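You operate a simulated robot arm through the tools that you are given. There is no shell and no other tool.

The job below is to be done with a simulated two-armed robot. You get a single attempt, and the scene is never put back.

JOB
Wipe the tile clean, stand the orange pot on it and turn the empty disc to the purple dot.
Fine: wiping pad back where it lay; lock the disc again. What is to be rubbed or washed off counts as gone when no trace of it is left.

It is judged by the outcome, as a careful person would: the job done as asked, and still so three seconds after it is handed in. It fails if anything else is knocked over, pushed out of place, dropped, spilled or broken.

ROBOT AND FRAMES
Two 7-joint arms with fingered hands on one trunk that stands fixed in place. Base frame: the origin is at the foot of the trunk, x ahead of it, y to its left, z up; the work surface is at about z = 0.74. Readings come in m, rad, newtons and seconds.
The left shoulder is at [0.07, 0.162, 1.221], the right one opposite. With the tool pointing down near the work surface each hand reaches from about 0.1 to 0.8 m from the base axis, measured 20 degrees to its own side. Payload 4 kg a hand.
The TCP of each hand is the grasp point between the finger pads, 0.026 m short of the fingertips. In the tool frame z runs along the fingers and y along their closing line. The gripper opens to 0.132 m; its body begins 0.073 m behind the TCP. The gripper is a hand of 4 fingers: y runs from the thumb to the fingers, the wrist lies at [0, 0, -0.224] in the tool frame, and closing takes about 1.5 s.
Orientation is told as [roll, pitch, yaw] about the base's x, y, z axes, in that order, counted from this pose: with the fingers straight down and closing along the base's y, the tool's x points along the base's -x, its y along +y and its z along -z.

CONTROLS
- The arms move only by the tool move_arm. It takes "left_series", "right_series" or both (then of equal length, played together; a hand with none holds still); each is a list of rows, each a list of 7 numbers: the shift along the tool's x, y, z in m, then the turn, a rotation vector about the tool's x, y, z in rad, then the closure, from 0 (fully open) to 1 (shut). In form: [[tx, ty, tz, rx, ry, rz, grip], ...]. A call has 1 to 20 rows; each row shifts and turns the commanded pose from where the row before left it, along the tool's axes as they then stand. Rows are played at 5 a second. More than 0.05 m and 0.15 rad between two rows, or a gripper value outside its range, and nothing of the call is played. A pose out of reach is approached as far as the arm can. The call stops where the force on the tool passes 40 N (or 10 N more than at its start, if that is more) or the arm is blocked; 0.2 s more then pass. The fingers move at their own pace (about 0.045 m/s each) and stop on an object; they squeeze with about 23 N. The grip force told is the motor's: it shows also when the fingers shut on nothing. Time passes only in rows, and 0.2 s behind the last, so rows that do not move let the fingers close. It gives the time, the measured TCP pose, the force on the tool (base axes), the opening and the grip force at its end, in the units of the frame above (readings bear some noise), with the torque about the TCP (base axes, N m) and any sound that the robot's microphone picked up.
- Cameras (640 x 400 px; columns grow to the right, rows downward): "scene" is now at [0.1155, -0.0521, 1.4399]; the picture's right is [-0.58, -0.81, 0.00], its down [-0.57, 0.41, -0.71] and it looks along [0.58, -0.41, -0.71] (base axes); focal length 342 px, centre (320, 200). "left" rides on the left gripper at [-0.073, 0.006, -0.094] in its tool frame; the picture's right is [-0.08, -1.00, 0.00], its down [0.78, -0.06, -0.62] and it looks along [0.61, -0.05, 0.79] (tool axes); focal length 230 px, centre (320, 200). "right" rides on the right gripper at [0.073, 0.006, -0.094] in its tool frame; the picture's right is [-0.08, 1.00, 0.00], its down [-0.79, -0.06, -0.62] and it looks along [-0.61, -0.05, 0.79] (tool axes); focal length 230 px, centre (320, 200). There is no depth. A picture from a camera that has moved, and an enlarged one, comes with that camera's place and axes in the base frame and with its lens. The place of the scene camera against the robot may be out by one fixed shift of up to 0.012 m in any direction.
- camera(camera): a new picture of that camera. No time passes.
- move_column(by): slides the trunk up (or, below 0, down) by that many m; the arms and the scene camera ride with it, the base frame stays. It gives what a move gives, with no picture.
- grasp_type(shape, hand): the hand has 4 fingers and takes this shape, open, in about a second: jaw (thumb against the fingers, like two jaws); tri (thumb and two fingers); tip (a fingertip pinch); poke (one finger out to press); point (the index stretched); flat (the hand flat); cup (the hand cupped); fist (a fist). The gripper value then closes the fingers along that shape, each until it touches; the sizes above hold for jaw. It gives what a move gives, with no picture.
- pan_tilt(pan, tilt): turns the head with the scene camera to pan (to the left, within 1.501 rad either way) and tilt (down, from -0.506 to 1.204), counted from straight ahead of the robot. It gives what a move gives.
- close_up(camera, box): a new picture of the part [left, top, right, bottom] of that camera's present view, enlarged. No time passes.
- close_job(): hands the job in; it is judged then, once.

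Places have to be worked out from the pictures, the camera data and where the tool is seen. Open the grippers and draw the arms clear of the work before you hand the job in, unless the task says otherwise.

The tools are called after ">>>" as a command line: name --argument value ..., lists and objects as JSON in quotes. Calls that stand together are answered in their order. move_arm: Moves the arms, as the interface text tells. Its arguments: {"type":"object","properties":{"left_series":{"type":"array","items":{"type":"array","items":{"type":"number"}}},"right_series":{"type":"array","items":{"type":"array","items":{"type":"number"}}}},"required":[]} The other tools are called the same way: move_column (by) moves the trunk up or down; grasp_type (shape, hand) gives the hand a shape; pan_tilt (pan, tilt) turns the head that bears the scene camera; camera (camera) takes a picture; close_up (camera, box) takes an enlarged picture of a part of a camera's view; close_job () hands the job in.

At the start:

```text
t: 0.0
left_tcp_pos: [0.5334, -0.0967, 1.18]
left_ee_rot: [0.001, -0.003, -0.001]
left_ft_force: [-0.2, 0.1, 1.0]
left_torque: [0.01, -0.02, 0.04]
left_opening: 0.1317
left_finger_force: 0.1
left_shape: jaw
right_tcp_pos: [0.3484, -0.4163, 1.0142]
right_ee_rot: [0.0, 0.001, -0.001]
right_ft_force: [-0.5, 0.6, 0.0]
right_torque: [0.0, -0.02, -0.02]
right_opening: 0.1315
right_finger_force: 0.0
right_shape: jaw
trunk travel left (down, up): [-0.7, 0.24]
head pan, tilt (commanded): [-0.621, 0.782]
```

scene: 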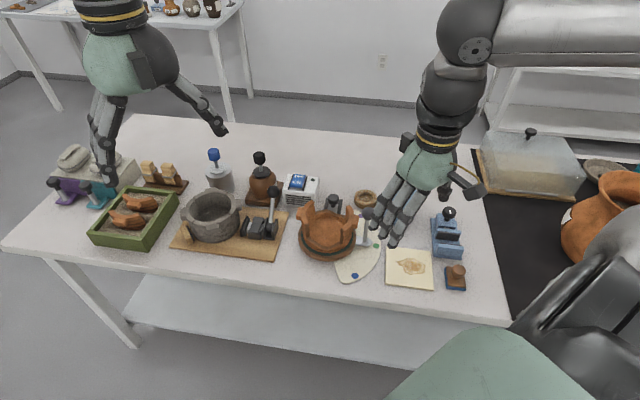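
right: 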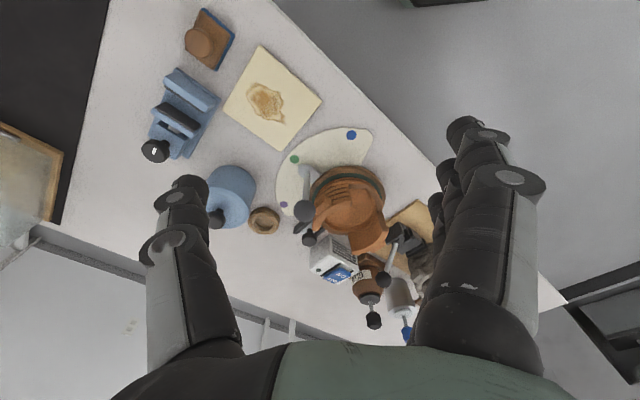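
left: 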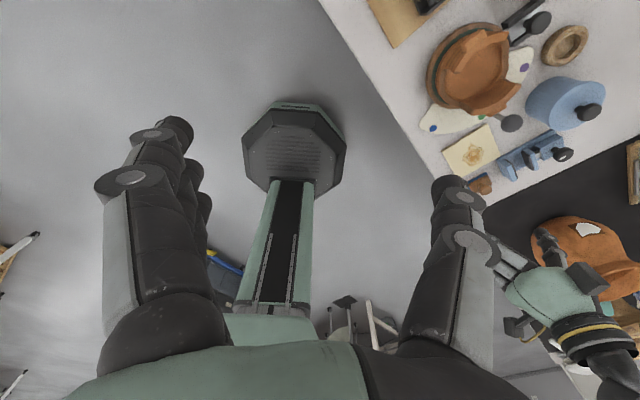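

I see a table with a stained tile, a wiping pad (block with knob), a blue disc, and an orange pot that seems to sit on another disc with coloured dots. I'll take enlarged views before planning anything.

>>> close_up --camera "scene" --box '[280, 170, 500, 310]'

>>> close_up --camera "right" --box '[130, 0, 450, 200]'

>>> close_up --camera "left" --box '[400, 0, 640, 200]'

>>> close_up --camera "right" --box '[220, 110, 450, 260]'

```text
2.86 times, centred on (390, 240) of scene
camera zoom: at [0.1155, -0.0521, 1.4399], right [-0.58, -0.81, 0.0], down [-0.57, 0.41, -0.71], along [0.58, -0.41, -0.71], focal length 976 px, centre (120, 86)
```

zoom: 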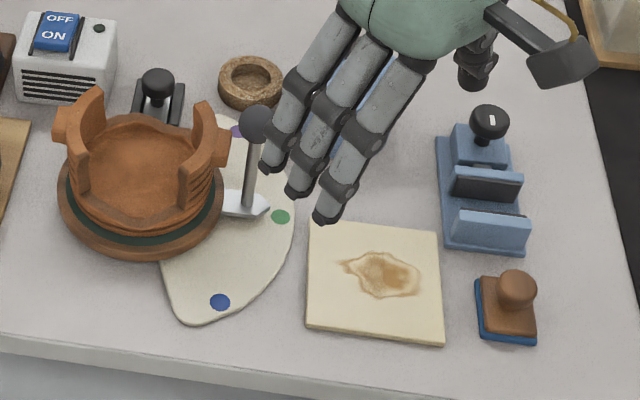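

```text
2.00 times, centred on (290, 100) of right
camera zoom: at [0.2766, -0.41, 1.1069], right [0.08, 1.0, 0.0], down [0.78, -0.06, 0.62], along [0.61, -0.05, -0.79], focal length 460 px, centre (380, 400)
```

zoom: 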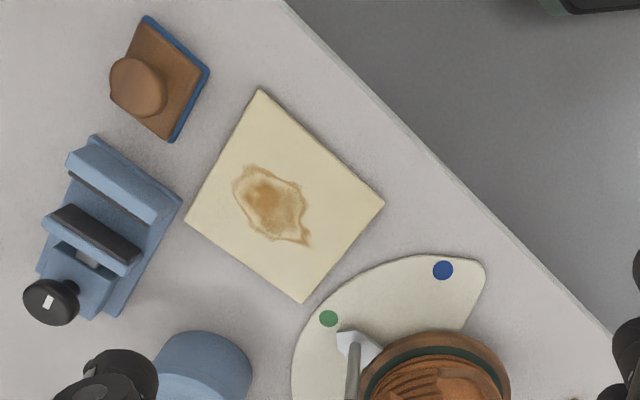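

```text
2.00 times, centred on (520, 100) of left
camera zoom: at [0.6066, -0.09, 1.2721], right [0.08, -1.0, 0.0], down [-0.79, -0.06, 0.62], along [-0.61, -0.05, -0.79], focal length 460 px, centre (-80, 400)
```

zoom: 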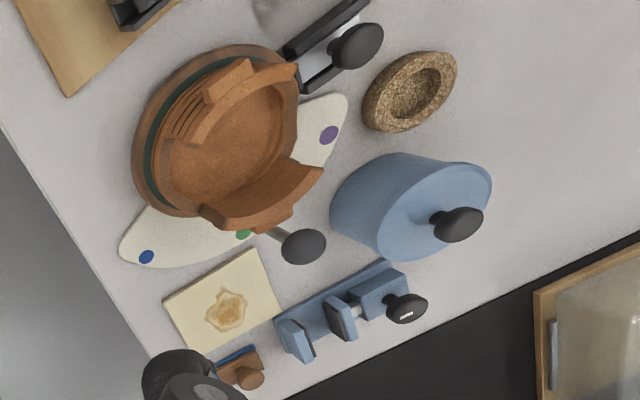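

```text
2.67 times, centred on (335, 185) of right
camera zoom: at [0.2766, -0.41, 1.1069], right [0.08, 1.0, 0.0], down [0.78, -0.06, 0.62], along [0.61, -0.05, -0.79], focal length 614 px, centre (280, 240)
```

zoom: 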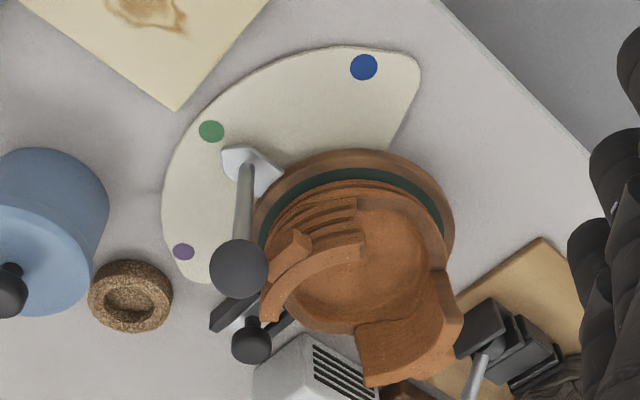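

The pot sits on a brown turntable with a pointer and handle over a dial with blue, green and purple dots, and a black clamp stands behind it. I'll zoom in further to understand the lock, the pot and the pad.

>>> close_up --camera "scene" --box '[290, 180, 390, 285]'

>>> close_up --camera "left" --box '[415, 0, 560, 140]'

>>> close_up --camera "right" --box '[270, 150, 400, 260]'

>>> close_up --camera "scene" --box '[370, 200, 480, 300]'

>>> close_up --camera "scene" --box '[40, 130, 320, 290]'

>>> close_up --camera "scene" --box '[440, 110, 640, 300]'

```text
3.81 times, centred on (340, 232) of scene
camera zoom: at [0.1155, -0.0521, 1.4399], right [-0.58, -0.81, 0.0], down [-0.57, 0.41, -0.71], along [0.58, -0.41, -0.71], focal length 1302 px, centre (244, 76)
```

zoom: 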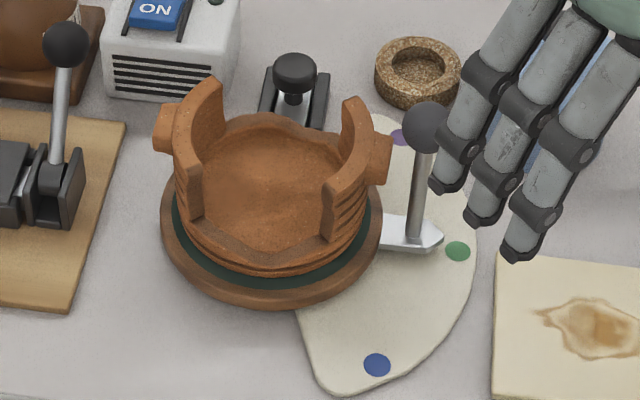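

```text
2.86 times, centred on (488, 70) of left
camera zoom: at [0.6066, -0.09, 1.2721], right [0.08, -1.0, 0.0], down [-0.79, -0.06, 0.62], along [-0.61, -0.05, -0.79], focal length 657 px, centre (-159, 571)
```

zoom: 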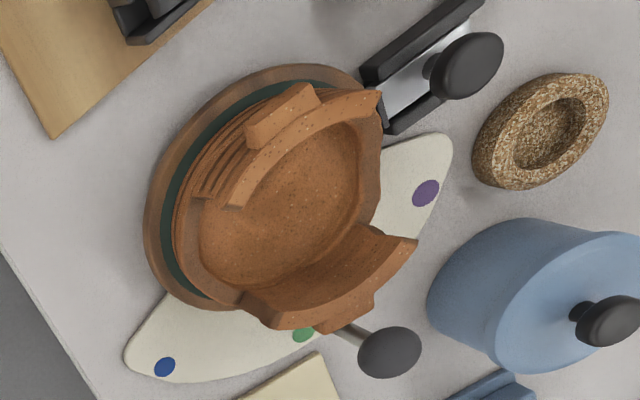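

```text
3.64 times, centred on (335, 205) of right
camera zoom: at [0.2766, -0.41, 1.1069], right [0.08, 1.0, 0.0], down [0.78, -0.06, 0.62], along [0.61, -0.05, -0.79], focal length 837 px, centre (266, 182)
```

zoom: 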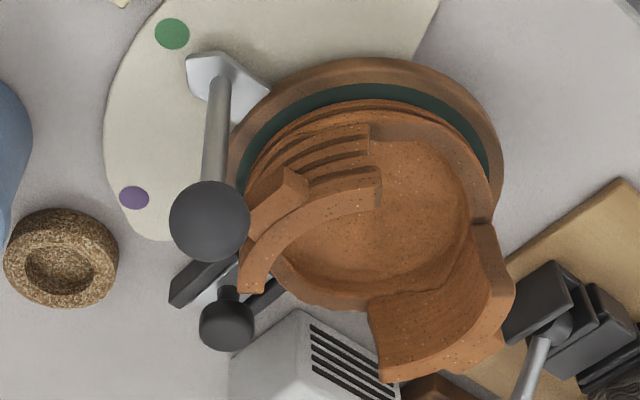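

```text
4.00 times, centred on (425, 250) of scene
camera zoom: at [0.1155, -0.0521, 1.4399], right [-0.58, -0.81, 0.0], down [-0.57, 0.41, -0.71], along [0.58, -0.41, -0.71], focal length 1366 px, centre (-100, 0)
```

zoom: 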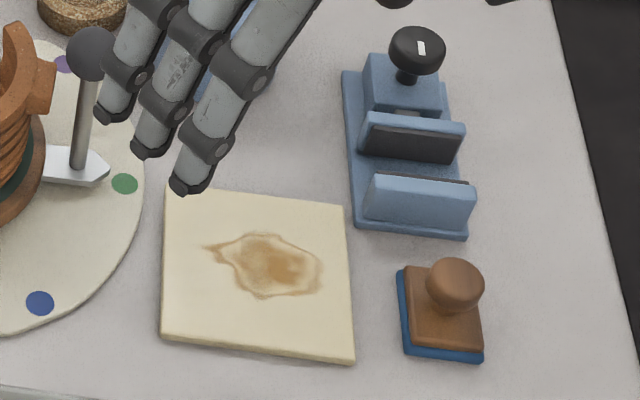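

```text
2.29 times, centred on (180, 210) of scene
camera zoom: at [0.1155, -0.0521, 1.4399], right [-0.58, -0.81, 0.0], down [-0.57, 0.41, -0.71], along [0.58, -0.41, -0.71], focal length 781 px, centre (640, 177)
```

zoom: 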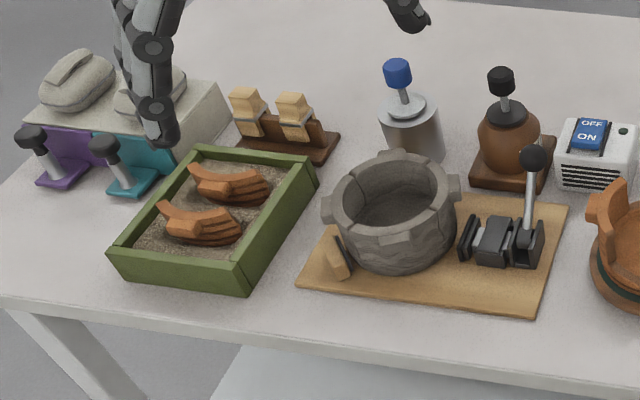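

```text
2.11 times, centred on (540, 205) of scene
camera zoom: at [0.1155, -0.0521, 1.4399], right [-0.58, -0.81, 0.0], down [-0.57, 0.41, -0.71], along [0.58, -0.41, -0.71], focal length 719 px, centre (-143, 190)
```

zoom: 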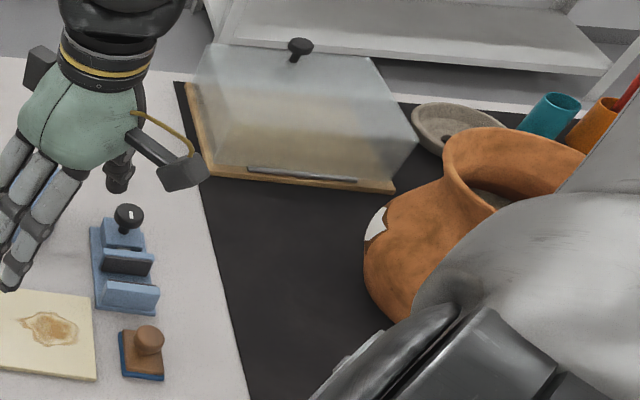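

The tile is a square of about 0.106 m rotated 45°, centred near (0.37, -0.49). The pad is near (0.285, -0.547) with its knob top at about z=0.80, and the disc with the pot is near (0.55, -0.39). I'll turn the right hand by -45° to line up with the table, then look from there.

>>> move_arm --right_series '[[0, 0, 0, 0, 0, 0.131, 0], [0, 0, 0, 0, 0, 0.131, 0], [0, 0, 0, 0, 0, 0.131, 0], [0, 0, 0, 0, 0, 0.131, 0], [0, 0, 0, 0, 0, 0.131, 0], [0, 0, 0, 0, 0, 0.13, 0], [0, 0, 0, 0, 0, 0, 0]]'

>>> camera --camera "right"

>>> camera --camera "scene"

```text
t: 1.6
left_tcp_pos: [0.5345, -0.0972, 1.1795]
left_ee_rot: [0.0, 0.0, -0.002]
left_ft_force: [0.3, 0.1, -0.8]
left_torque: [0.03, -0.01, 0.01]
left_opening: 0.1319
left_finger_force: 0.1
left_shape: jaw
right_tcp_pos: [0.3482, -0.4168, 1.0134]
right_ee_rot: [0.001, 0.001, -0.791]
right_ft_force: [0.1, 0.7, -0.7]
right_torque: [0.0, 0.0, -0.01]
right_opening: 0.1318
right_finger_force: 0.0
right_shape: jaw
trunk travel left (down, up): [-0.7, 0.24]
head pan, tilt (commanded): [-0.621, 0.782]
```

```text
taken
camera right: at [0.3024, -0.3594, 1.107], right [0.76, 0.65, 0.0], down [0.51, -0.6, 0.62], along [0.4, -0.47, -0.79], focal length 230 px, centre (320, 200)
```

right: 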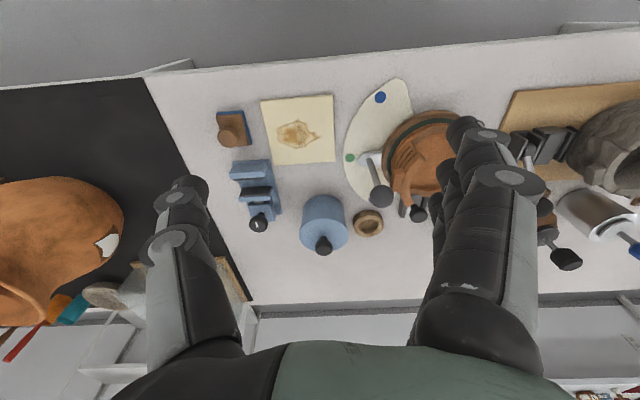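

```text
taken
camera scene: at [0.1155, -0.0521, 1.4399], right [-0.58, -0.81, 0.0], down [-0.57, 0.41, -0.71], along [0.58, -0.41, -0.71], focal length 342 px, centre (320, 200)
```

scene: 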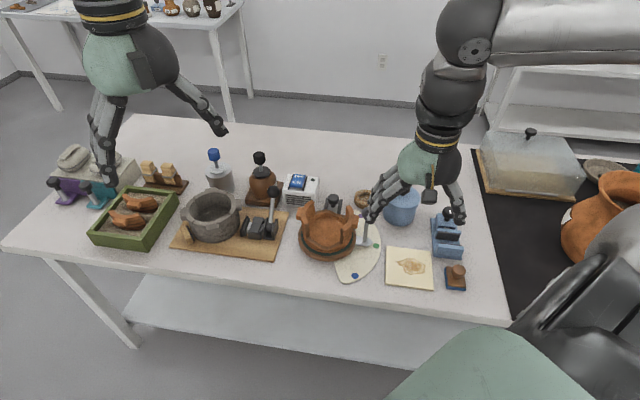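

Now the view is aligned with the table. I'll zoom in on the pad, tile and disc area from the right camera.

>>> close_up --camera "right" --box '[205, 80, 345, 180]'

>>> close_up --camera "right" --box '[330, 70, 470, 230]'

>>> close_up --camera "scene" --box '[290, 180, 390, 285]'

>>> close_up --camera "scene" --box '[430, 250, 480, 300]'

```text
4.00 times, centred on (275, 130) of right
camera zoom: at [0.3024, -0.3594, 1.107], right [0.76, 0.65, 0.0], down [0.51, -0.6, 0.62], along [0.4, -0.47, -0.79], focal length 920 px, centre (500, 480)
```

zoom: 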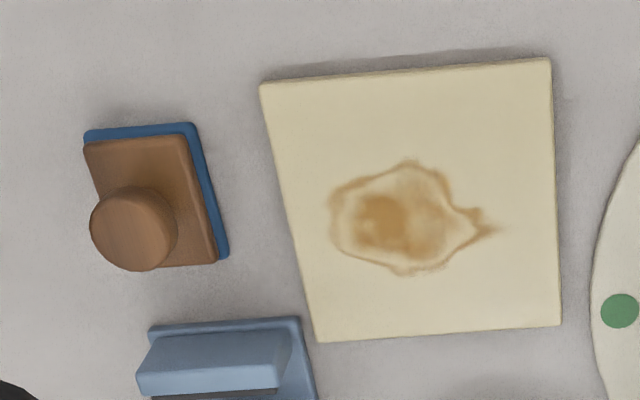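

```text
2.50 times, centred on (400, 150) of right
camera zoom: at [0.3024, -0.3594, 1.107], right [0.76, 0.65, 0.0], down [0.51, -0.6, 0.62], along [0.4, -0.47, -0.79], focal length 575 px, centre (120, 325)
```

zoom: 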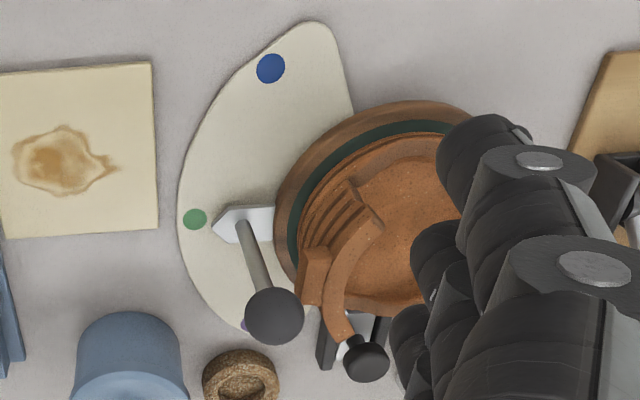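

```text
3.81 times, centred on (340, 232) of scene
camera zoom: at [0.1155, -0.0521, 1.4399], right [-0.58, -0.81, 0.0], down [-0.57, 0.41, -0.71], along [0.58, -0.41, -0.71], focal length 1302 px, centre (244, 76)
```

zoom: 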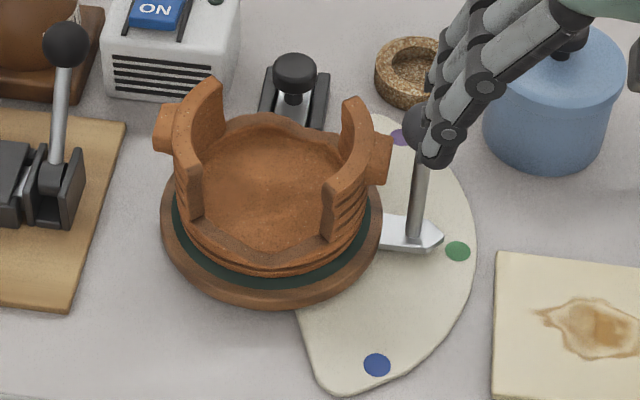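

```text
8.00 times, centred on (455, 275) of scene
camera zoom: at [0.1155, -0.0521, 1.4399], right [-0.58, -0.81, 0.0], down [-0.57, 0.41, -0.71], along [0.58, -0.41, -0.71], focal length 2733 px, centre (-760, -400)
```

zoom: 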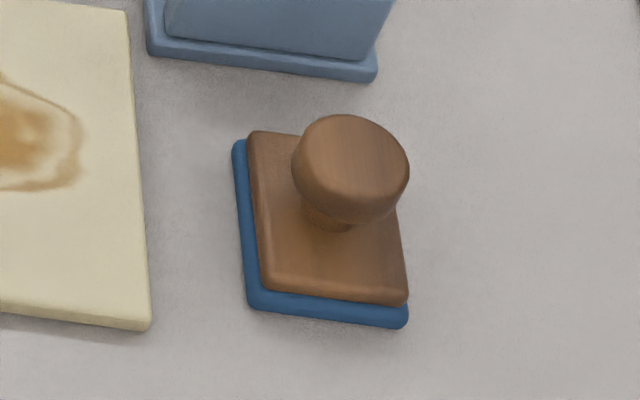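

The pad is about 0.056 × 0.042 m, lined up with the table, with a mushroom knob about 32 mm wide. I'll bring the right hand above the pad at z≈0.90, partly closed, and look again.

>>> move_arm --right_series '[[-0.0109, -0.0281, 0.02, 0, 0, 0, 0.1], [-0.0109, -0.0281, 0.02, 0, 0, 0, 0.2], [-0.0109, -0.0281, 0.02, 0, 0, 0, 0.3], [-0.0109, -0.0281, 0.025, 0, 0, 0, 0.35], [-0.0109, -0.0281, 0.025, 0, 0, 0, 0.35], [0, 0, 0, 0, 0, 0, 0.35]]'

>>> camera --camera "right"

>>> close_up --camera "scene" --box '[380, 180, 500, 300]'

>>> close_up --camera "scene" --box '[290, 180, 410, 290]'

```text
t: 3.0
left_tcp_pos: [0.5333, -0.0973, 1.1806]
left_ee_rot: [0.0, 0.0, -0.002]
left_ft_force: [0.1, -0.2, -0.1]
left_torque: [-0.01, 0.0, -0.01]
left_opening: 0.1319
left_finger_force: 0.1
left_shape: jaw
right_tcp_pos: [0.2883, -0.5555, 0.9037]
right_ee_rot: [-0.001, 0.0, -0.788]
right_ft_force: [0.7, 0.7, -0.1]
right_torque: [0.0, 0.01, 0.01]
right_opening: 0.0859
right_finger_force: 0.1
right_shape: jaw
trunk travel left (down, up): [-0.7, 0.24]
head pan, tilt (commanded): [-0.621, 0.782]
```

```text
taken
camera right: at [0.2423, -0.4991, 0.9975], right [0.76, 0.65, 0.0], down [0.51, -0.6, 0.62], along [0.4, -0.47, -0.79], focal length 230 px, centre (320, 200)
```

right: 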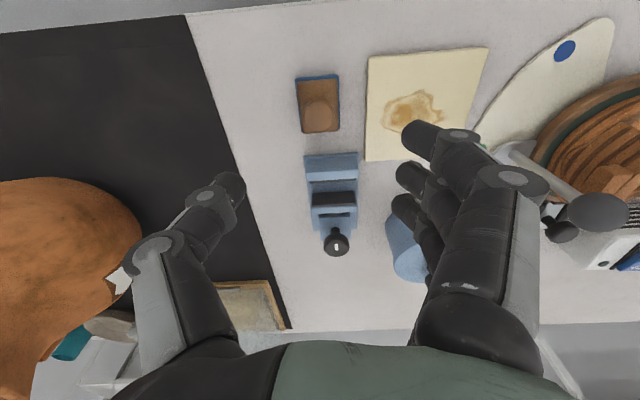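

```text
3.33 times, centred on (440, 240) of scene
camera zoom: at [0.1156, -0.0514, 1.44], right [-0.58, -0.81, 0.0], down [-0.57, 0.41, -0.71], along [0.58, -0.41, -0.71], focal length 1139 px, centre (-80, 67)
```

zoom: 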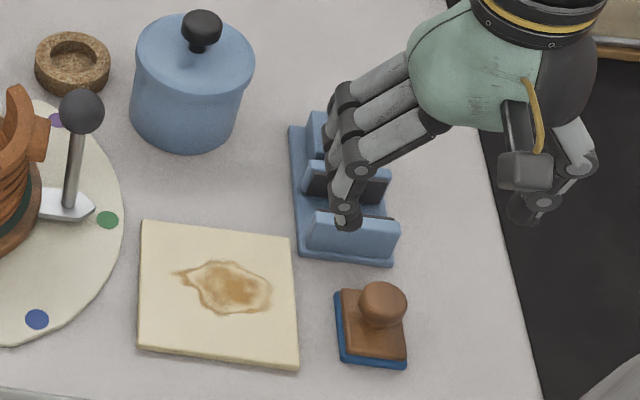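

```text
3.64 times, centred on (350, 235) of scene
camera zoom: at [0.1156, -0.0514, 1.44], right [-0.58, -0.81, 0.0], down [-0.57, 0.41, -0.71], along [0.58, -0.41, -0.71], focal length 1242 px, centre (211, 73)
```

zoom: 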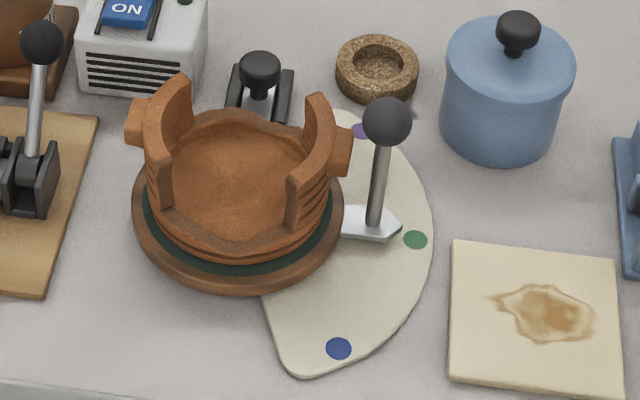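

I'm above the pad now. I'll zoom on it from the hand camera to refine the knob's centre and height.

>>> close_up --camera "right" --box '[280, 60, 360, 150]'

```text
4.44 times, centred on (320, 105) of right
camera zoom: at [0.2423, -0.4991, 0.9975], right [0.76, 0.65, 0.0], down [0.51, -0.6, 0.62], along [0.4, -0.47, -0.79], focal length 1022 px, centre (320, 622)
```

zoom: 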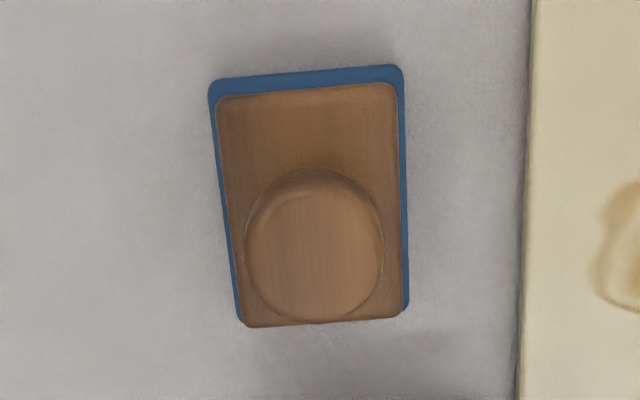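

The pad centre is at (0.2875, -0.5538), and the knob top is near z≈0.778. I'll lower to TCP z≈0.80 with the fingers half closed, then check.

>>> move_arm --right_series '[[0.003, 0, 0.03, 0, 0, 0, 0.45], [0, 0, 0.03, 0, 0, 0, 0.5], [0, 0, 0.025, 0, 0, 0, 0.5], [0, 0, 0.015, 0, 0, 0, 0.5], [0, 0, 0.004, 0, 0, 0, 0.5], [0, 0, 0, 0, 0, 0, 0.5]]'

>>> camera --camera "right"

>>> close_up --camera "scene" --box '[400, 210, 500, 300]'

```text
t: 4.4
left_tcp_pos: [0.5329, -0.0969, 1.1795]
left_ee_rot: [0.0, 0.0, -0.002]
left_ft_force: [0.1, -0.1, 0.1]
left_torque: [0.0, -0.01, -0.01]
left_opening: 0.1318
left_finger_force: 0.0
left_shape: jaw
right_tcp_pos: [0.2845, -0.5535, 0.7997]
right_ee_rot: [0.001, 0.001, -0.788]
right_ft_force: [-0.7, 1.2, 0.2]
right_torque: [-0.01, -0.01, 0.02]
right_opening: 0.0669
right_finger_force: 0.1
right_shape: jaw
trunk travel left (down, up): [-0.7, 0.24]
head pan, tilt (commanded): [-0.621, 0.782]
```

```text
taken
camera right: at [0.2389, -0.4961, 0.8931], right [0.76, 0.65, 0.0], down [0.51, -0.6, 0.62], along [0.4, -0.47, -0.79], focal length 230 px, centre (320, 200)
```

right: 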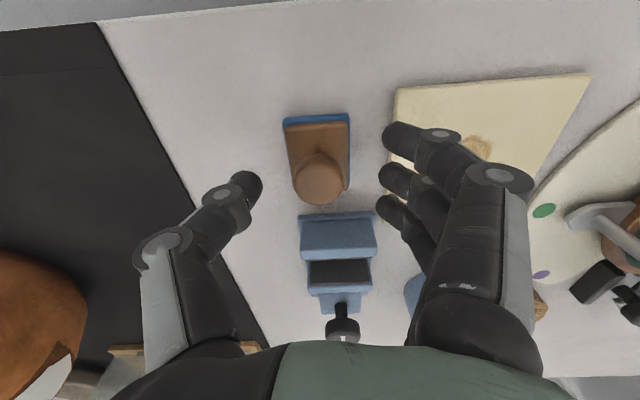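

```text
4.44 times, centred on (450, 255) of scene
camera zoom: at [0.1155, -0.0521, 1.4399], right [-0.58, -0.81, 0.0], down [-0.57, 0.41, -0.71], along [0.58, -0.41, -0.71], focal length 1518 px, centre (-258, -44)
```

zoom: 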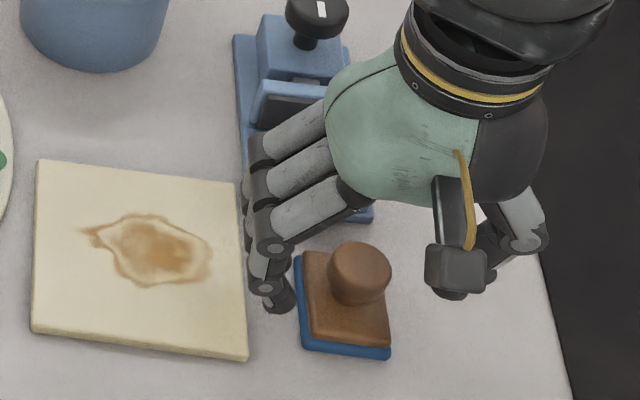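

The knob sits midway between the thumb and the fingers. I'll lower a bit more to z≈0.791 and close on the knob.

>>> move_arm --right_series '[[0, 0, 0.005, 0, 0, 0, 0.5], [0, 0, 0.004, 0, 0, 0, 0.5], [0, 0, 0, 0, 0, 0, 0.6], [0, 0, 0, 0, 0, 0, 0.7], [0, 0, 0, 0, 0, 0, 0.8], [0, 0, 0, 0, 0, 0, 0.9], [0, 0, 0, 0, 0, 0, 1.0], [0, 0, 0, 0, 0, 0, 1.0], [0, 0, 0, 0, 0, 0, 1.0]]'

>>> camera --camera "right"

>>> close_up --camera "scene" --box '[400, 210, 500, 300]'

```text
t: 6.4
left_tcp_pos: [0.5337, -0.0972, 1.1812]
left_ee_rot: [-0.001, 0.001, -0.002]
left_ft_force: [-0.3, 0.5, -0.3]
left_torque: [-0.02, -0.05, -0.01]
left_opening: 0.1316
left_finger_force: 0.0
left_shape: jaw
right_tcp_pos: [0.284, -0.5521, 0.7909]
right_ee_rot: [0.0, 0.0, -0.787]
right_ft_force: [-1.3, -0.4, 1.0]
right_torque: [-0.03, 0.0, -0.01]
right_opening: 0.0116
right_finger_force: 23.3
right_shape: jaw
trunk travel left (down, up): [-0.7, 0.24]
head pan, tilt (commanded): [-0.621, 0.782]
```

```text
taken
camera right: at [0.2384, -0.496, 0.8844], right [0.76, 0.65, 0.0], down [0.51, -0.6, 0.62], along [0.4, -0.47, -0.79], focal length 230 px, centre (320, 200)
```

right: 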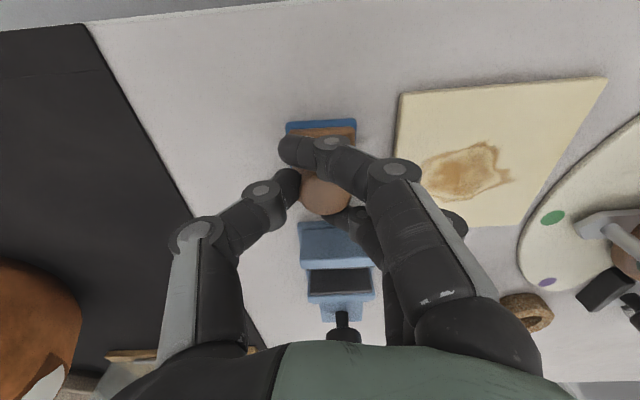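

```text
4.44 times, centred on (450, 255) of scene
camera zoom: at [0.1152, -0.0519, 1.44], right [-0.58, -0.81, 0.0], down [-0.57, 0.41, -0.71], along [0.58, -0.41, -0.71], focal length 1518 px, centre (-258, -44)
```

zoom: 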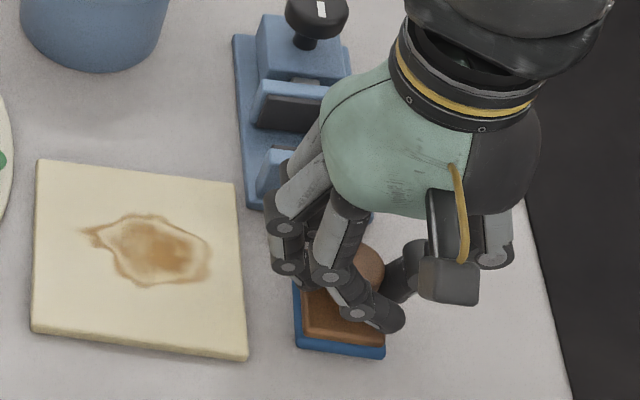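

The index finger went past the near side of the knob. I'll check the grip up close.

>>> close_up --camera "right" --box '[250, 100, 410, 260]'

>>> close_up --camera "scene" --box '[445, 245, 505, 295]'

```text
2.50 times, centred on (330, 180) of right
camera zoom: at [0.2384, -0.496, 0.8844], right [0.76, 0.65, 0.0], down [0.51, -0.6, 0.62], along [0.4, -0.47, -0.79], focal length 575 px, centre (295, 250)
```

zoom: 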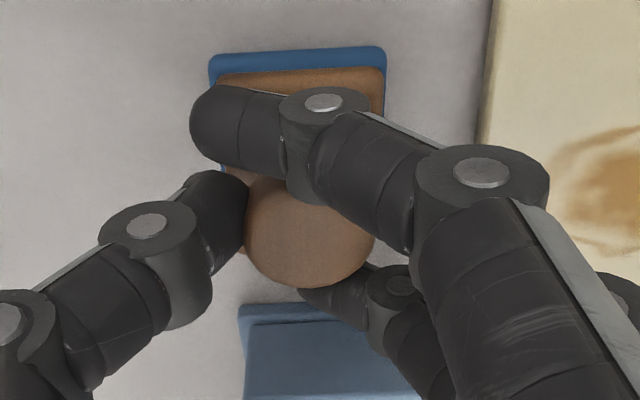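

```text
8.00 times, centred on (475, 270) of scene
camera zoom: at [0.1152, -0.0519, 1.44], right [-0.58, -0.81, 0.0], down [-0.57, 0.41, -0.71], along [0.58, -0.41, -0.71], focal length 2733 px, centre (-920, -360)
```

zoom: 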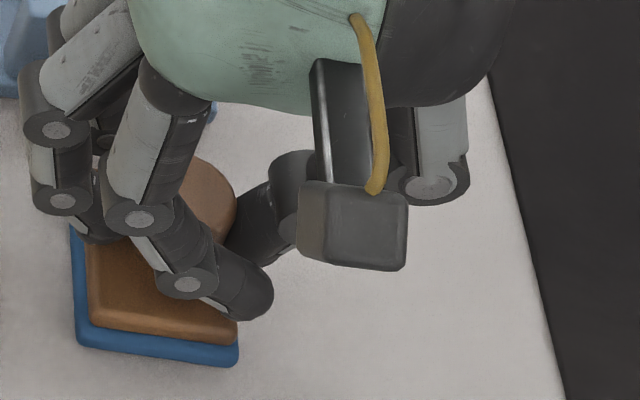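

The knob is caged between the thumb, middle, index and ring fingers. I'll lift 3 cm and check that the pad comes along.

>>> move_arm --right_series '[[0, 0, -0.005, 0, 0, 0, 1.0], [0, 0, -0.012, 0, 0, 0, 1.0], [0, 0, -0.013, 0, 0, 0, 1.0], [0, 0, 0, 0, 0, 0, 1.0]]'

>>> close_up --camera "right" --box '[210, 80, 450, 260]'

>>> close_up --camera "scene" --box '[400, 210, 500, 300]'

```text
t: 7.4
left_tcp_pos: [0.5353, -0.0967, 1.1796]
left_ee_rot: [0.0, 0.0, 0.0]
left_ft_force: [0.4, 1.0, 0.1]
left_torque: [0.0, -0.01, 0.02]
left_opening: 0.1317
left_finger_force: 0.1
left_shape: jaw
right_tcp_pos: [0.2847, -0.5516, 0.8195]
right_ee_rot: [0.0, -0.001, -0.788]
right_ft_force: [0.0, -0.7, -1.0]
right_torque: [0.0, 0.01, 0.0]
right_opening: 0.0112
right_finger_force: 23.0
right_shape: jaw
trunk travel left (down, up): [-0.7, 0.24]
head pan, tilt (commanded): [-0.621, 0.782]
```

```text
2.22 times, centred on (330, 170) of right
camera zoom: at [0.2387, -0.4951, 0.9135], right [0.76, 0.65, 0.0], down [0.51, -0.6, 0.62], along [0.4, -0.47, -0.79], focal length 511 px, centre (298, 267)
```

zoom: 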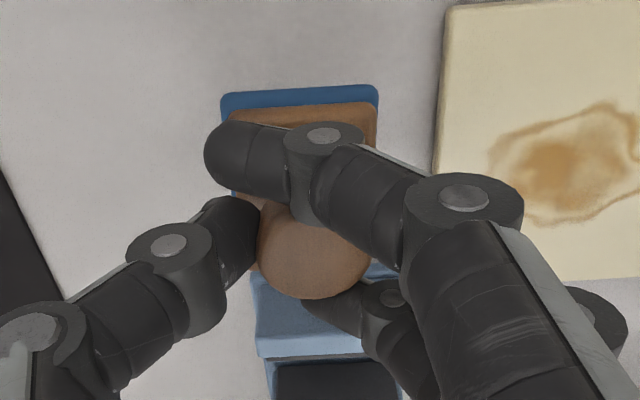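

```text
4.44 times, centred on (450, 255) of scene
camera zoom: at [0.1157, -0.0524, 1.4399], right [-0.58, -0.81, 0.0], down [-0.57, 0.41, -0.71], along [0.58, -0.41, -0.71], focal length 1518 px, centre (-258, -44)
```

zoom: 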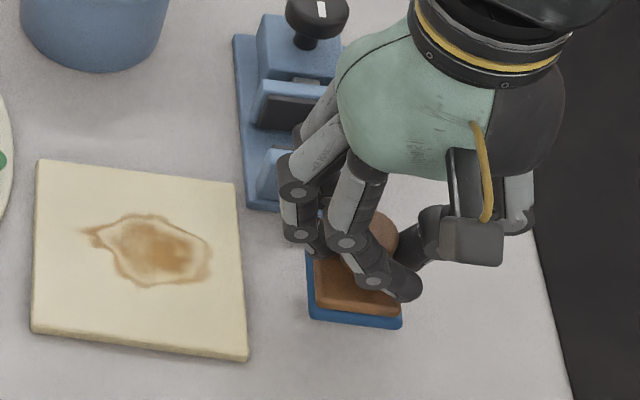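

The pad is lifted level. I'll move it above the left end of the stain and lower most of the way to the tile.

>>> move_arm --right_series '[[-0.004, 0.02, 0, 0, 0, 0, 1.0], [-0.005, 0.028, 0, 0, 0, 0, 1.0], [-0.0053, 0.0275, 0, 0, 0, 0, 1.0], [0, 0, 0.008, 0, 0, 0, 1.0], [0, 0, 0.006, 0, 0, 0, 1.0], [0, 0, 0.004, 0, 0, 0, 1.0], [0, 0, 0, 0, 0, 0, 1.0]]'

>>> close_up --camera "right" --box '[210, 80, 450, 260]'

>>> close_up --camera "scene" --box '[360, 210, 460, 300]'

```text
t: 9.0
left_tcp_pos: [0.5336, -0.0972, 1.1805]
left_ee_rot: [-0.001, -0.002, -0.002]
left_ft_force: [-0.6, -0.3, -0.4]
left_torque: [0.0, -0.02, 0.03]
left_opening: 0.1314
left_finger_force: 0.0
left_shape: jaw
right_tcp_pos: [0.3487, -0.5082, 0.804]
right_ee_rot: [-0.001, 0.0, -0.788]
right_ft_force: [0.9, -1.2, -1.3]
right_torque: [-0.01, 0.01, -0.01]
right_opening: 0.0113
right_finger_force: 22.9
right_shape: jaw
trunk travel left (down, up): [-0.7, 0.24]
head pan, tilt (commanded): [-0.621, 0.782]
```

```text
2.22 times, centred on (330, 170) of right
camera zoom: at [0.3029, -0.4524, 0.8963], right [0.76, 0.65, 0.0], down [0.51, -0.6, 0.62], along [0.4, -0.47, -0.79], focal length 511 px, centre (298, 267)
```

zoom: 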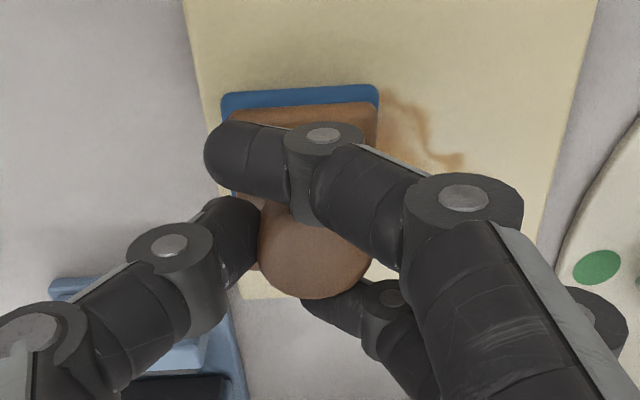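

```text
4.44 times, centred on (410, 255) of scene
camera zoom: at [0.1153, -0.0521, 1.44], right [-0.58, -0.81, 0.0], down [-0.57, 0.41, -0.71], along [0.58, -0.41, -0.71], focal length 1518 px, centre (-80, -44)
```

zoom: 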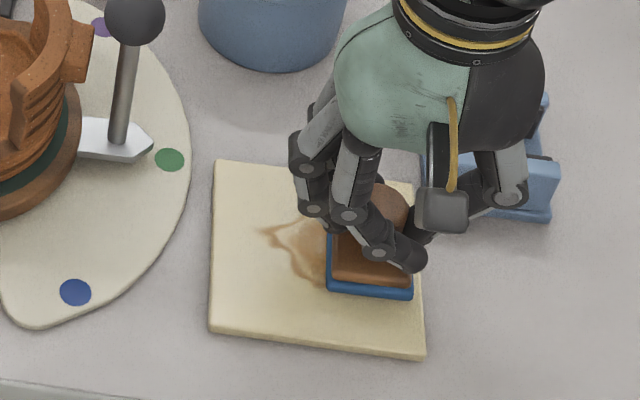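

The pad hovers just above the tile. I'll lower in small steps while watching the vertical force.

>>> move_arm --right_series '[[0, 0, 0.002, 0, 0, 0, 1.0], [0, 0, 0.002, 0, 0, 0, 1.0], [0, 0, 0, 0, 0, 0, 1.0]]'

```text
t: 9.8
left_tcp_pos: [0.5348, -0.0975, 1.18]
left_ee_rot: [0.0, 0.0, -0.001]
left_ft_force: [0.2, 0.5, 0.5]
left_torque: [0.02, -0.03, 0.02]
left_opening: 0.1314
left_finger_force: 0.0
left_shape: jaw
right_tcp_pos: [0.3476, -0.5075, 0.7993]
right_ee_rot: [-0.001, 0.002, -0.789]
right_ft_force: [-0.6, -0.7, 4.6]
right_torque: [0.0, -0.06, 0.02]
right_opening: 0.0111
right_finger_force: 22.8
right_shape: jaw
trunk travel left (down, up): [-0.7, 0.24]
head pan, tilt (commanded): [-0.621, 0.782]
```

Contact at about 5 N. I'll press a little more and do the first stroke across the stain and back.

>>> move_arm --right_series '[[0, 0, 0.001, 0, 0, 0, 1.0], [0, 0.01, 0, 0, 0, 0, 1.0], [0, 0.012, 0, 0, 0, 0, 1.0], [0, 0.013, 0, 0, 0, 0, 1.0], [0, 0.013, 0, 0, 0, 0, 1.0], [0, 0, 0, 0, 0, 0, 1.0]]'

>>> close_up --camera "scene" --box '[360, 210, 460, 300]'

>>> close_up --camera "right" --box '[180, 60, 450, 260]'

```text
t: 11.2
left_tcp_pos: [0.5324, -0.0977, 1.1799]
left_ee_rot: [0.002, -0.002, 0.0]
left_ft_force: [0.0, -0.2, 0.3]
left_torque: [-0.01, 0.01, 0.0]
left_opening: 0.1318
left_finger_force: 0.0
left_shape: jaw
right_tcp_pos: [0.3807, -0.475, 0.7989]
right_ee_rot: [0.0, -0.002, -0.787]
right_ft_force: [-3.9, -2.4, 8.1]
right_torque: [-0.04, -0.07, -0.03]
right_opening: 0.0116
right_finger_force: 22.9
right_shape: jaw
trunk travel left (down, up): [-0.7, 0.24]
head pan, tilt (commanded): [-0.621, 0.782]
```

```text
4.44 times, centred on (410, 255) of scene
camera zoom: at [0.1141, -0.0517, 1.4401], right [-0.58, -0.81, 0.0], down [-0.57, 0.41, -0.71], along [0.58, -0.41, -0.7], focal length 1518 px, centre (-80, -44)
```

zoom: 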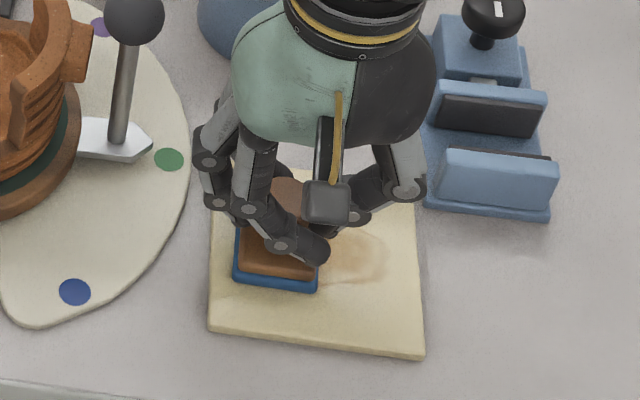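

```text
2.00 times, centred on (315, 160) of right
camera zoom: at [0.3351, -0.4188, 0.8918], right [0.76, 0.65, 0.0], down [0.51, -0.6, 0.62], along [0.4, -0.47, -0.79], focal length 460 px, centre (330, 280)
```

zoom: 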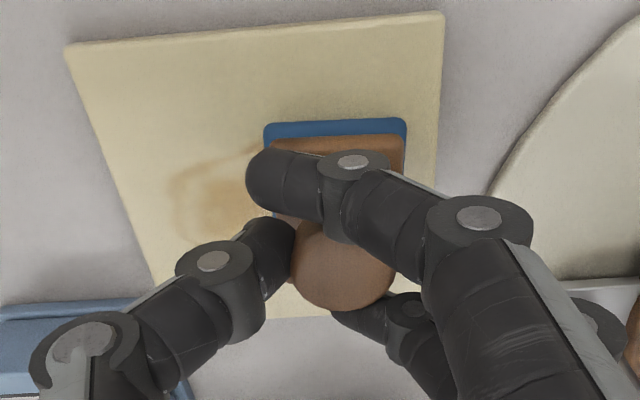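

The stroke already faded the stain, and the tile stayed put. I'll do more strokes with small sideways offsets.

>>> move_arm --right_series '[[0, -0.012, 0, 0, 0, 0, 1.0], [0, -0.012, 0, 0, 0, 0, 1.0], [0, -0.012, 0, 0, 0, 0, 1.0], [0, -0.012, 0, 0, 0, 0, 1.0], [-0.005, 0, 0, 0, 0, 0, 1.0], [0, 0.012, 0, 0, 0, 0, 1.0], [0, 0.012, 0, 0, 0, 0, 1.0], [0, 0.012, 0, 0, 0, 0, 1.0], [0, 0.012, 0, 0, 0, 0, 1.0], [0.01, 0, 0, 0, 0, 0, 1.0], [0, -0.012, 0, 0, 0, 0, 1.0], [0, -0.012, 0, 0, 0, 0, 1.0], [0, -0.012, 0, 0, 0, 0, 1.0], [0, -0.012, 0, 0, 0, 0, 1.0], [0, 0.012, 0, 0, 0, 0, 1.0], [0, 0.012, 0, 0, 0, 0, 1.0], [0, 0.012, 0, 0, 0, 0, 1.0], [0, 0.012, 0, 0, 0, 0, 1.0], [0, 0, 0, 0, 0, 0, 1.0]]'

>>> close_up --camera "scene" --box '[360, 210, 460, 300]'

>>> close_up --camera "right" --box '[180, 60, 450, 260]'

```text
t: 15.2
left_tcp_pos: [0.5335, -0.0972, 1.1791]
left_ee_rot: [0.0, 0.0, -0.001]
left_ft_force: [-0.8, -1.5, -1.1]
left_torque: [0.0, -0.02, 0.02]
left_opening: 0.1318
left_finger_force: 0.0
left_shape: jaw
right_tcp_pos: [0.3787, -0.4715, 0.7987]
right_ee_rot: [-0.001, -0.001, -0.788]
right_ft_force: [-0.6, -1.2, 3.0]
right_torque: [-0.02, -0.01, 0.03]
right_opening: 0.0113
right_finger_force: 23.3
right_shape: jaw
trunk travel left (down, up): [-0.7, 0.24]
head pan, tilt (commanded): [-0.621, 0.782]
```

```text
4.44 times, centred on (410, 255) of scene
camera zoom: at [0.1148, -0.0519, 1.44], right [-0.58, -0.81, 0.0], down [-0.57, 0.41, -0.71], along [0.58, -0.41, -0.7], focal length 1518 px, centre (-80, -44)
```

zoom: 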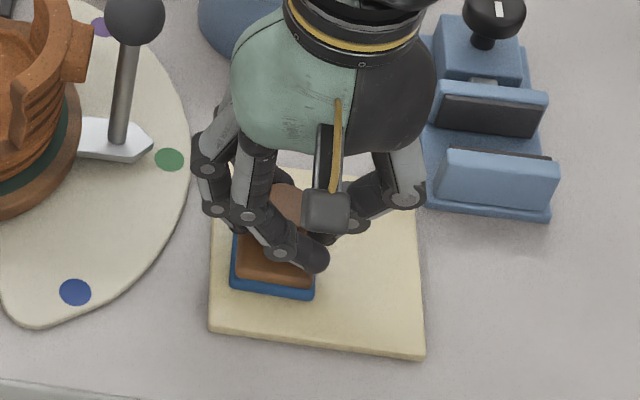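

```text
2.00 times, centred on (315, 160) of right
camera zoom: at [0.3327, -0.4156, 0.8914], right [0.76, 0.65, 0.0], down [0.51, -0.6, 0.62], along [0.4, -0.47, -0.79], focal length 460 px, centre (330, 280)
```

zoom: 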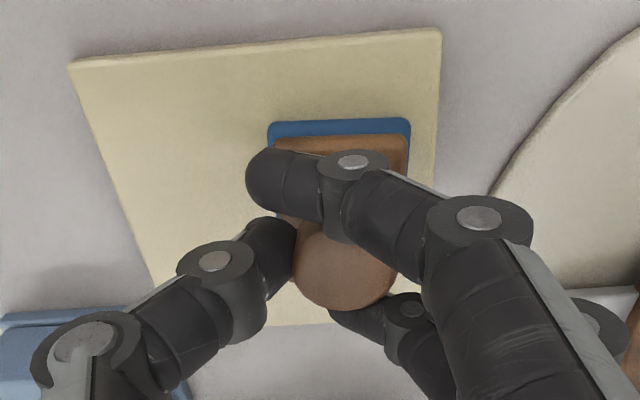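

It looks almost clean. I'll do a few more passes, including further back where the fingers hide the surface, with a touch more pressure.

>>> move_arm --right_series '[[-0.005, 0, 0.001, 0, 0, 0, 1.0], [-0.005, 0, 0, 0, 0, 0, 1.0], [0, -0.013, 0, 0, 0, 0, 1.0], [0, -0.013, 0, 0, 0, 0, 1.0], [0, -0.013, 0, 0, 0, 0, 1.0], [0, -0.013, 0, 0, 0, 0, 1.0], [-0.006, 0, 0, 0, 0, 0, 1.0], [0, 0.013, 0, 0, 0, 0, 1.0], [0, 0.013, 0, 0, 0, 0, 1.0], [0, 0.013, 0, 0, 0, 0, 1.0], [0, 0.013, 0, 0, 0, 0, 1.0], [0.012, 0, 0, 0, 0, 0, 1.0], [0.012, 0, 0, 0, 0, 0, 1.0], [0, -0.013, 0, 0, 0, 0, 1.0], [0, -0.013, 0, 0, 0, 0, 1.0], [0, -0.013, 0, 0, 0, 0, 1.0], [0, -0.013, 0, 0, 0, 0, 1.0], [0, 0, 0, 0, 0, 0, 1.0]]'

```text
t: 19.0
left_tcp_pos: [0.5337, -0.0975, 1.1803]
left_ee_rot: [0.001, 0.002, -0.002]
left_ft_force: [-0.8, -0.1, 0.7]
left_torque: [0.05, -0.02, -0.02]
left_opening: 0.132
left_finger_force: 0.1
left_shape: jaw
right_tcp_pos: [0.3347, -0.5024, 0.797]
right_ee_rot: [0.0, 0.001, -0.787]
right_ft_force: [0.3, -0.3, 1.9]
right_torque: [0.03, -0.04, 0.02]
right_opening: 0.0116
right_finger_force: 23.2
right_shape: jaw
trunk travel left (down, up): [-0.7, 0.24]
head pan, tilt (commanded): [-0.621, 0.782]
```

I'll lift and move the pad back above its own spot, then inspect the tile.

>>> move_arm --right_series '[[0, 0, -0.008, 0, 0, 0, 1.0], [0, 0, -0.016, 0, 0, 0, 1.0], [0.0013, -0.0235, 0, 0, 0, 0, 1.0], [0, -0.024, 0, 0, 0, 0, 1.0], [0, -0.024, 0, 0, 0, 0, 1.0], [0, 0, 0, 0, 0, 0, 1.0]]'

>>> close_up --camera "right" --box '[360, 20, 600, 200]'

>>> close_up --camera "scene" --box '[375, 235, 445, 300]'

```text
t: 20.4
left_tcp_pos: [0.5331, -0.0988, 1.1803]
left_ee_rot: [-0.001, 0.001, -0.004]
left_ft_force: [0.2, 0.8, 0.9]
left_torque: [0.0, -0.02, 0.01]
left_opening: 0.1318
left_finger_force: 0.1
left_shape: jaw
right_tcp_pos: [0.2853, -0.5517, 0.822]
right_ee_rot: [0.0, 0.0, -0.787]
right_ft_force: [0.7, 0.4, -0.9]
right_torque: [0.02, 0.02, 0.0]
right_opening: 0.0114
right_finger_force: 22.5
right_shape: jaw
trunk travel left (down, up): [-0.7, 0.24]
head pan, tilt (commanded): [-0.621, 0.782]
```

```text
2.22 times, centred on (480, 110) of right
camera zoom: at [0.2393, -0.496, 0.9153], right [0.76, 0.65, 0.0], down [0.51, -0.6, 0.62], along [0.4, -0.47, -0.79], focal length 511 px, centre (-36, 400)
```

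zoom: 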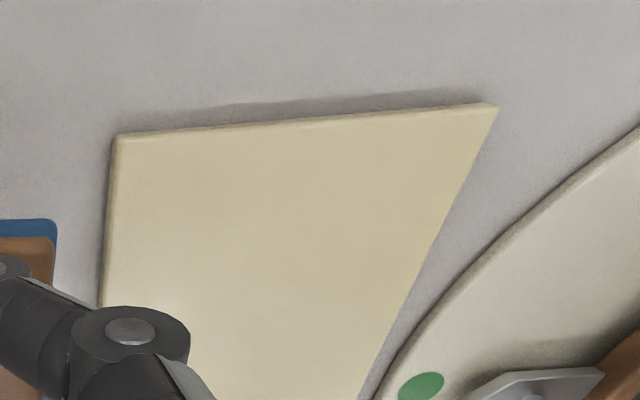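

```text
6.15 times, centred on (410, 268) of scene
camera zoom: at [0.1159, -0.0522, 1.4399], right [-0.58, -0.81, 0.0], down [-0.57, 0.41, -0.71], along [0.58, -0.41, -0.71], focal length 2102 px, centre (-234, -215)
```

zoom: 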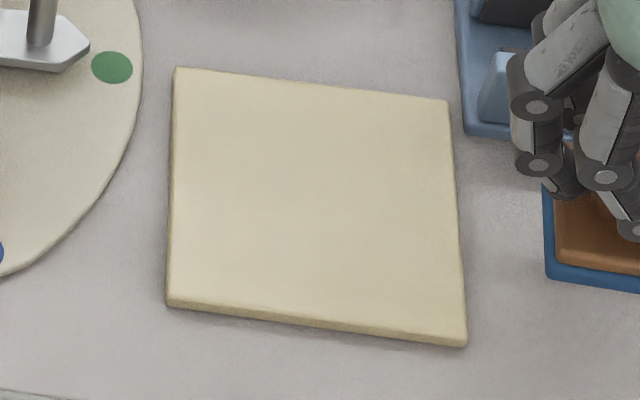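

The tile appears spotless. I'll look still closer for faint traces before setting the pad down.

>>> close_up --camera "scene" --box '[385, 243, 420, 275]'

>>> close_up --camera "scene" --box '[405, 255, 438, 292]'

>>> close_up --camera "right" --box '[400, 80, 560, 200]'

```text
12.50 times, centred on (402, 259) of scene
camera zoom: at [0.1159, -0.0522, 1.4399], right [-0.58, -0.81, 0.0], down [-0.57, 0.41, -0.71], along [0.58, -0.41, -0.71], focal length 4270 px, centre (-711, -538)
```

zoom: 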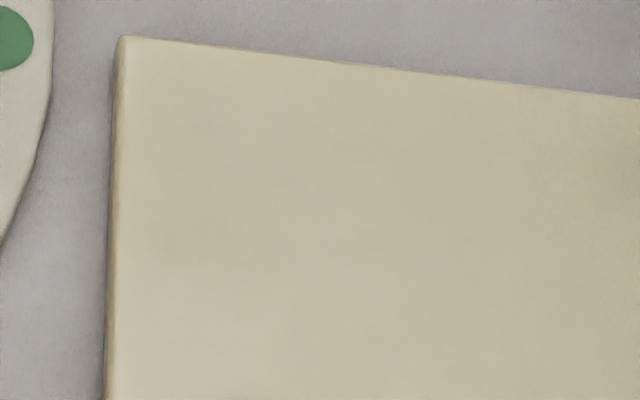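

```text
10.81 times, centred on (422, 274) of scene
camera zoom: at [0.1159, -0.0522, 1.4399], right [-0.58, -0.81, 0.0], down [-0.57, 0.41, -0.71], along [0.58, -0.41, -0.71], focal length 3693 px, centre (-777, -595)
```

zoom: 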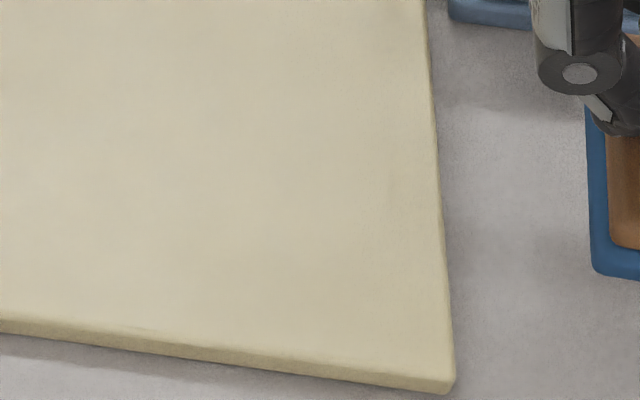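

```text
3.33 times, centred on (480, 140) of right
camera zoom: at [0.2393, -0.496, 0.9153], right [0.76, 0.65, 0.0], down [0.51, -0.6, 0.62], along [0.4, -0.47, -0.79], focal length 767 px, centre (-213, 400)
```

zoom: 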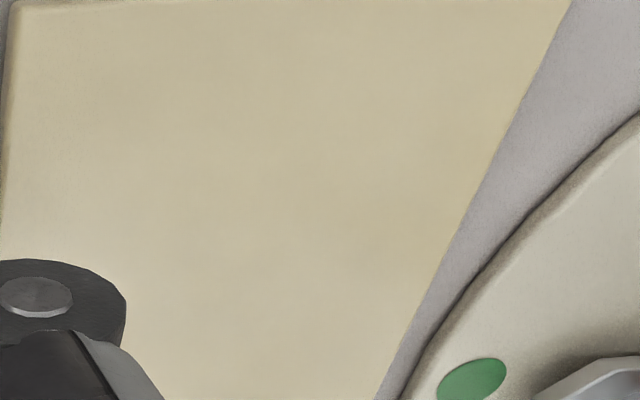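

The tile is clean. I'll lower the pad back onto its original spot by exactly reversing the lift.

>>> move_arm --right_series '[[0, 0, 0.012, 0, 0, 0, 1.0], [0, 0, 0.01, 0, 0, 0, 1.0], [0, 0, 0.005, 0, 0, 0, 1.0], [0, 0, 0.002, 0, 0, 0, 1.0], [0, 0, 0, 0, 0, 0, 1.0]]'

>>> close_up --camera "scene" --box '[400, 210, 500, 300]'

```text
t: 21.6
left_tcp_pos: [0.5329, -0.0971, 1.1802]
left_ee_rot: [-0.001, 0.0, -0.001]
left_ft_force: [-0.1, -0.7, 0.6]
left_torque: [0.01, 0.0, -0.03]
left_opening: 0.132
left_finger_force: 0.1
left_shape: jaw
right_tcp_pos: [0.2849, -0.5518, 0.7919]
right_ee_rot: [-0.001, 0.0, -0.788]
right_ft_force: [-0.1, -0.5, 0.0]
right_torque: [-0.01, 0.03, -0.03]
right_opening: 0.0113
right_finger_force: 22.8
right_shape: jaw
trunk travel left (down, up): [-0.7, 0.24]
head pan, tilt (commanded): [-0.621, 0.782]
```

```text
4.44 times, centred on (450, 255) of scene
camera zoom: at [0.1156, -0.0522, 1.4399], right [-0.58, -0.81, 0.0], down [-0.57, 0.41, -0.71], along [0.58, -0.41, -0.71], focal length 1518 px, centre (-258, -44)
```

zoom: 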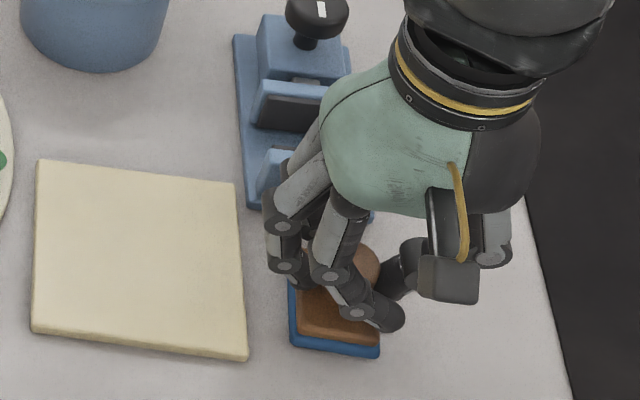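

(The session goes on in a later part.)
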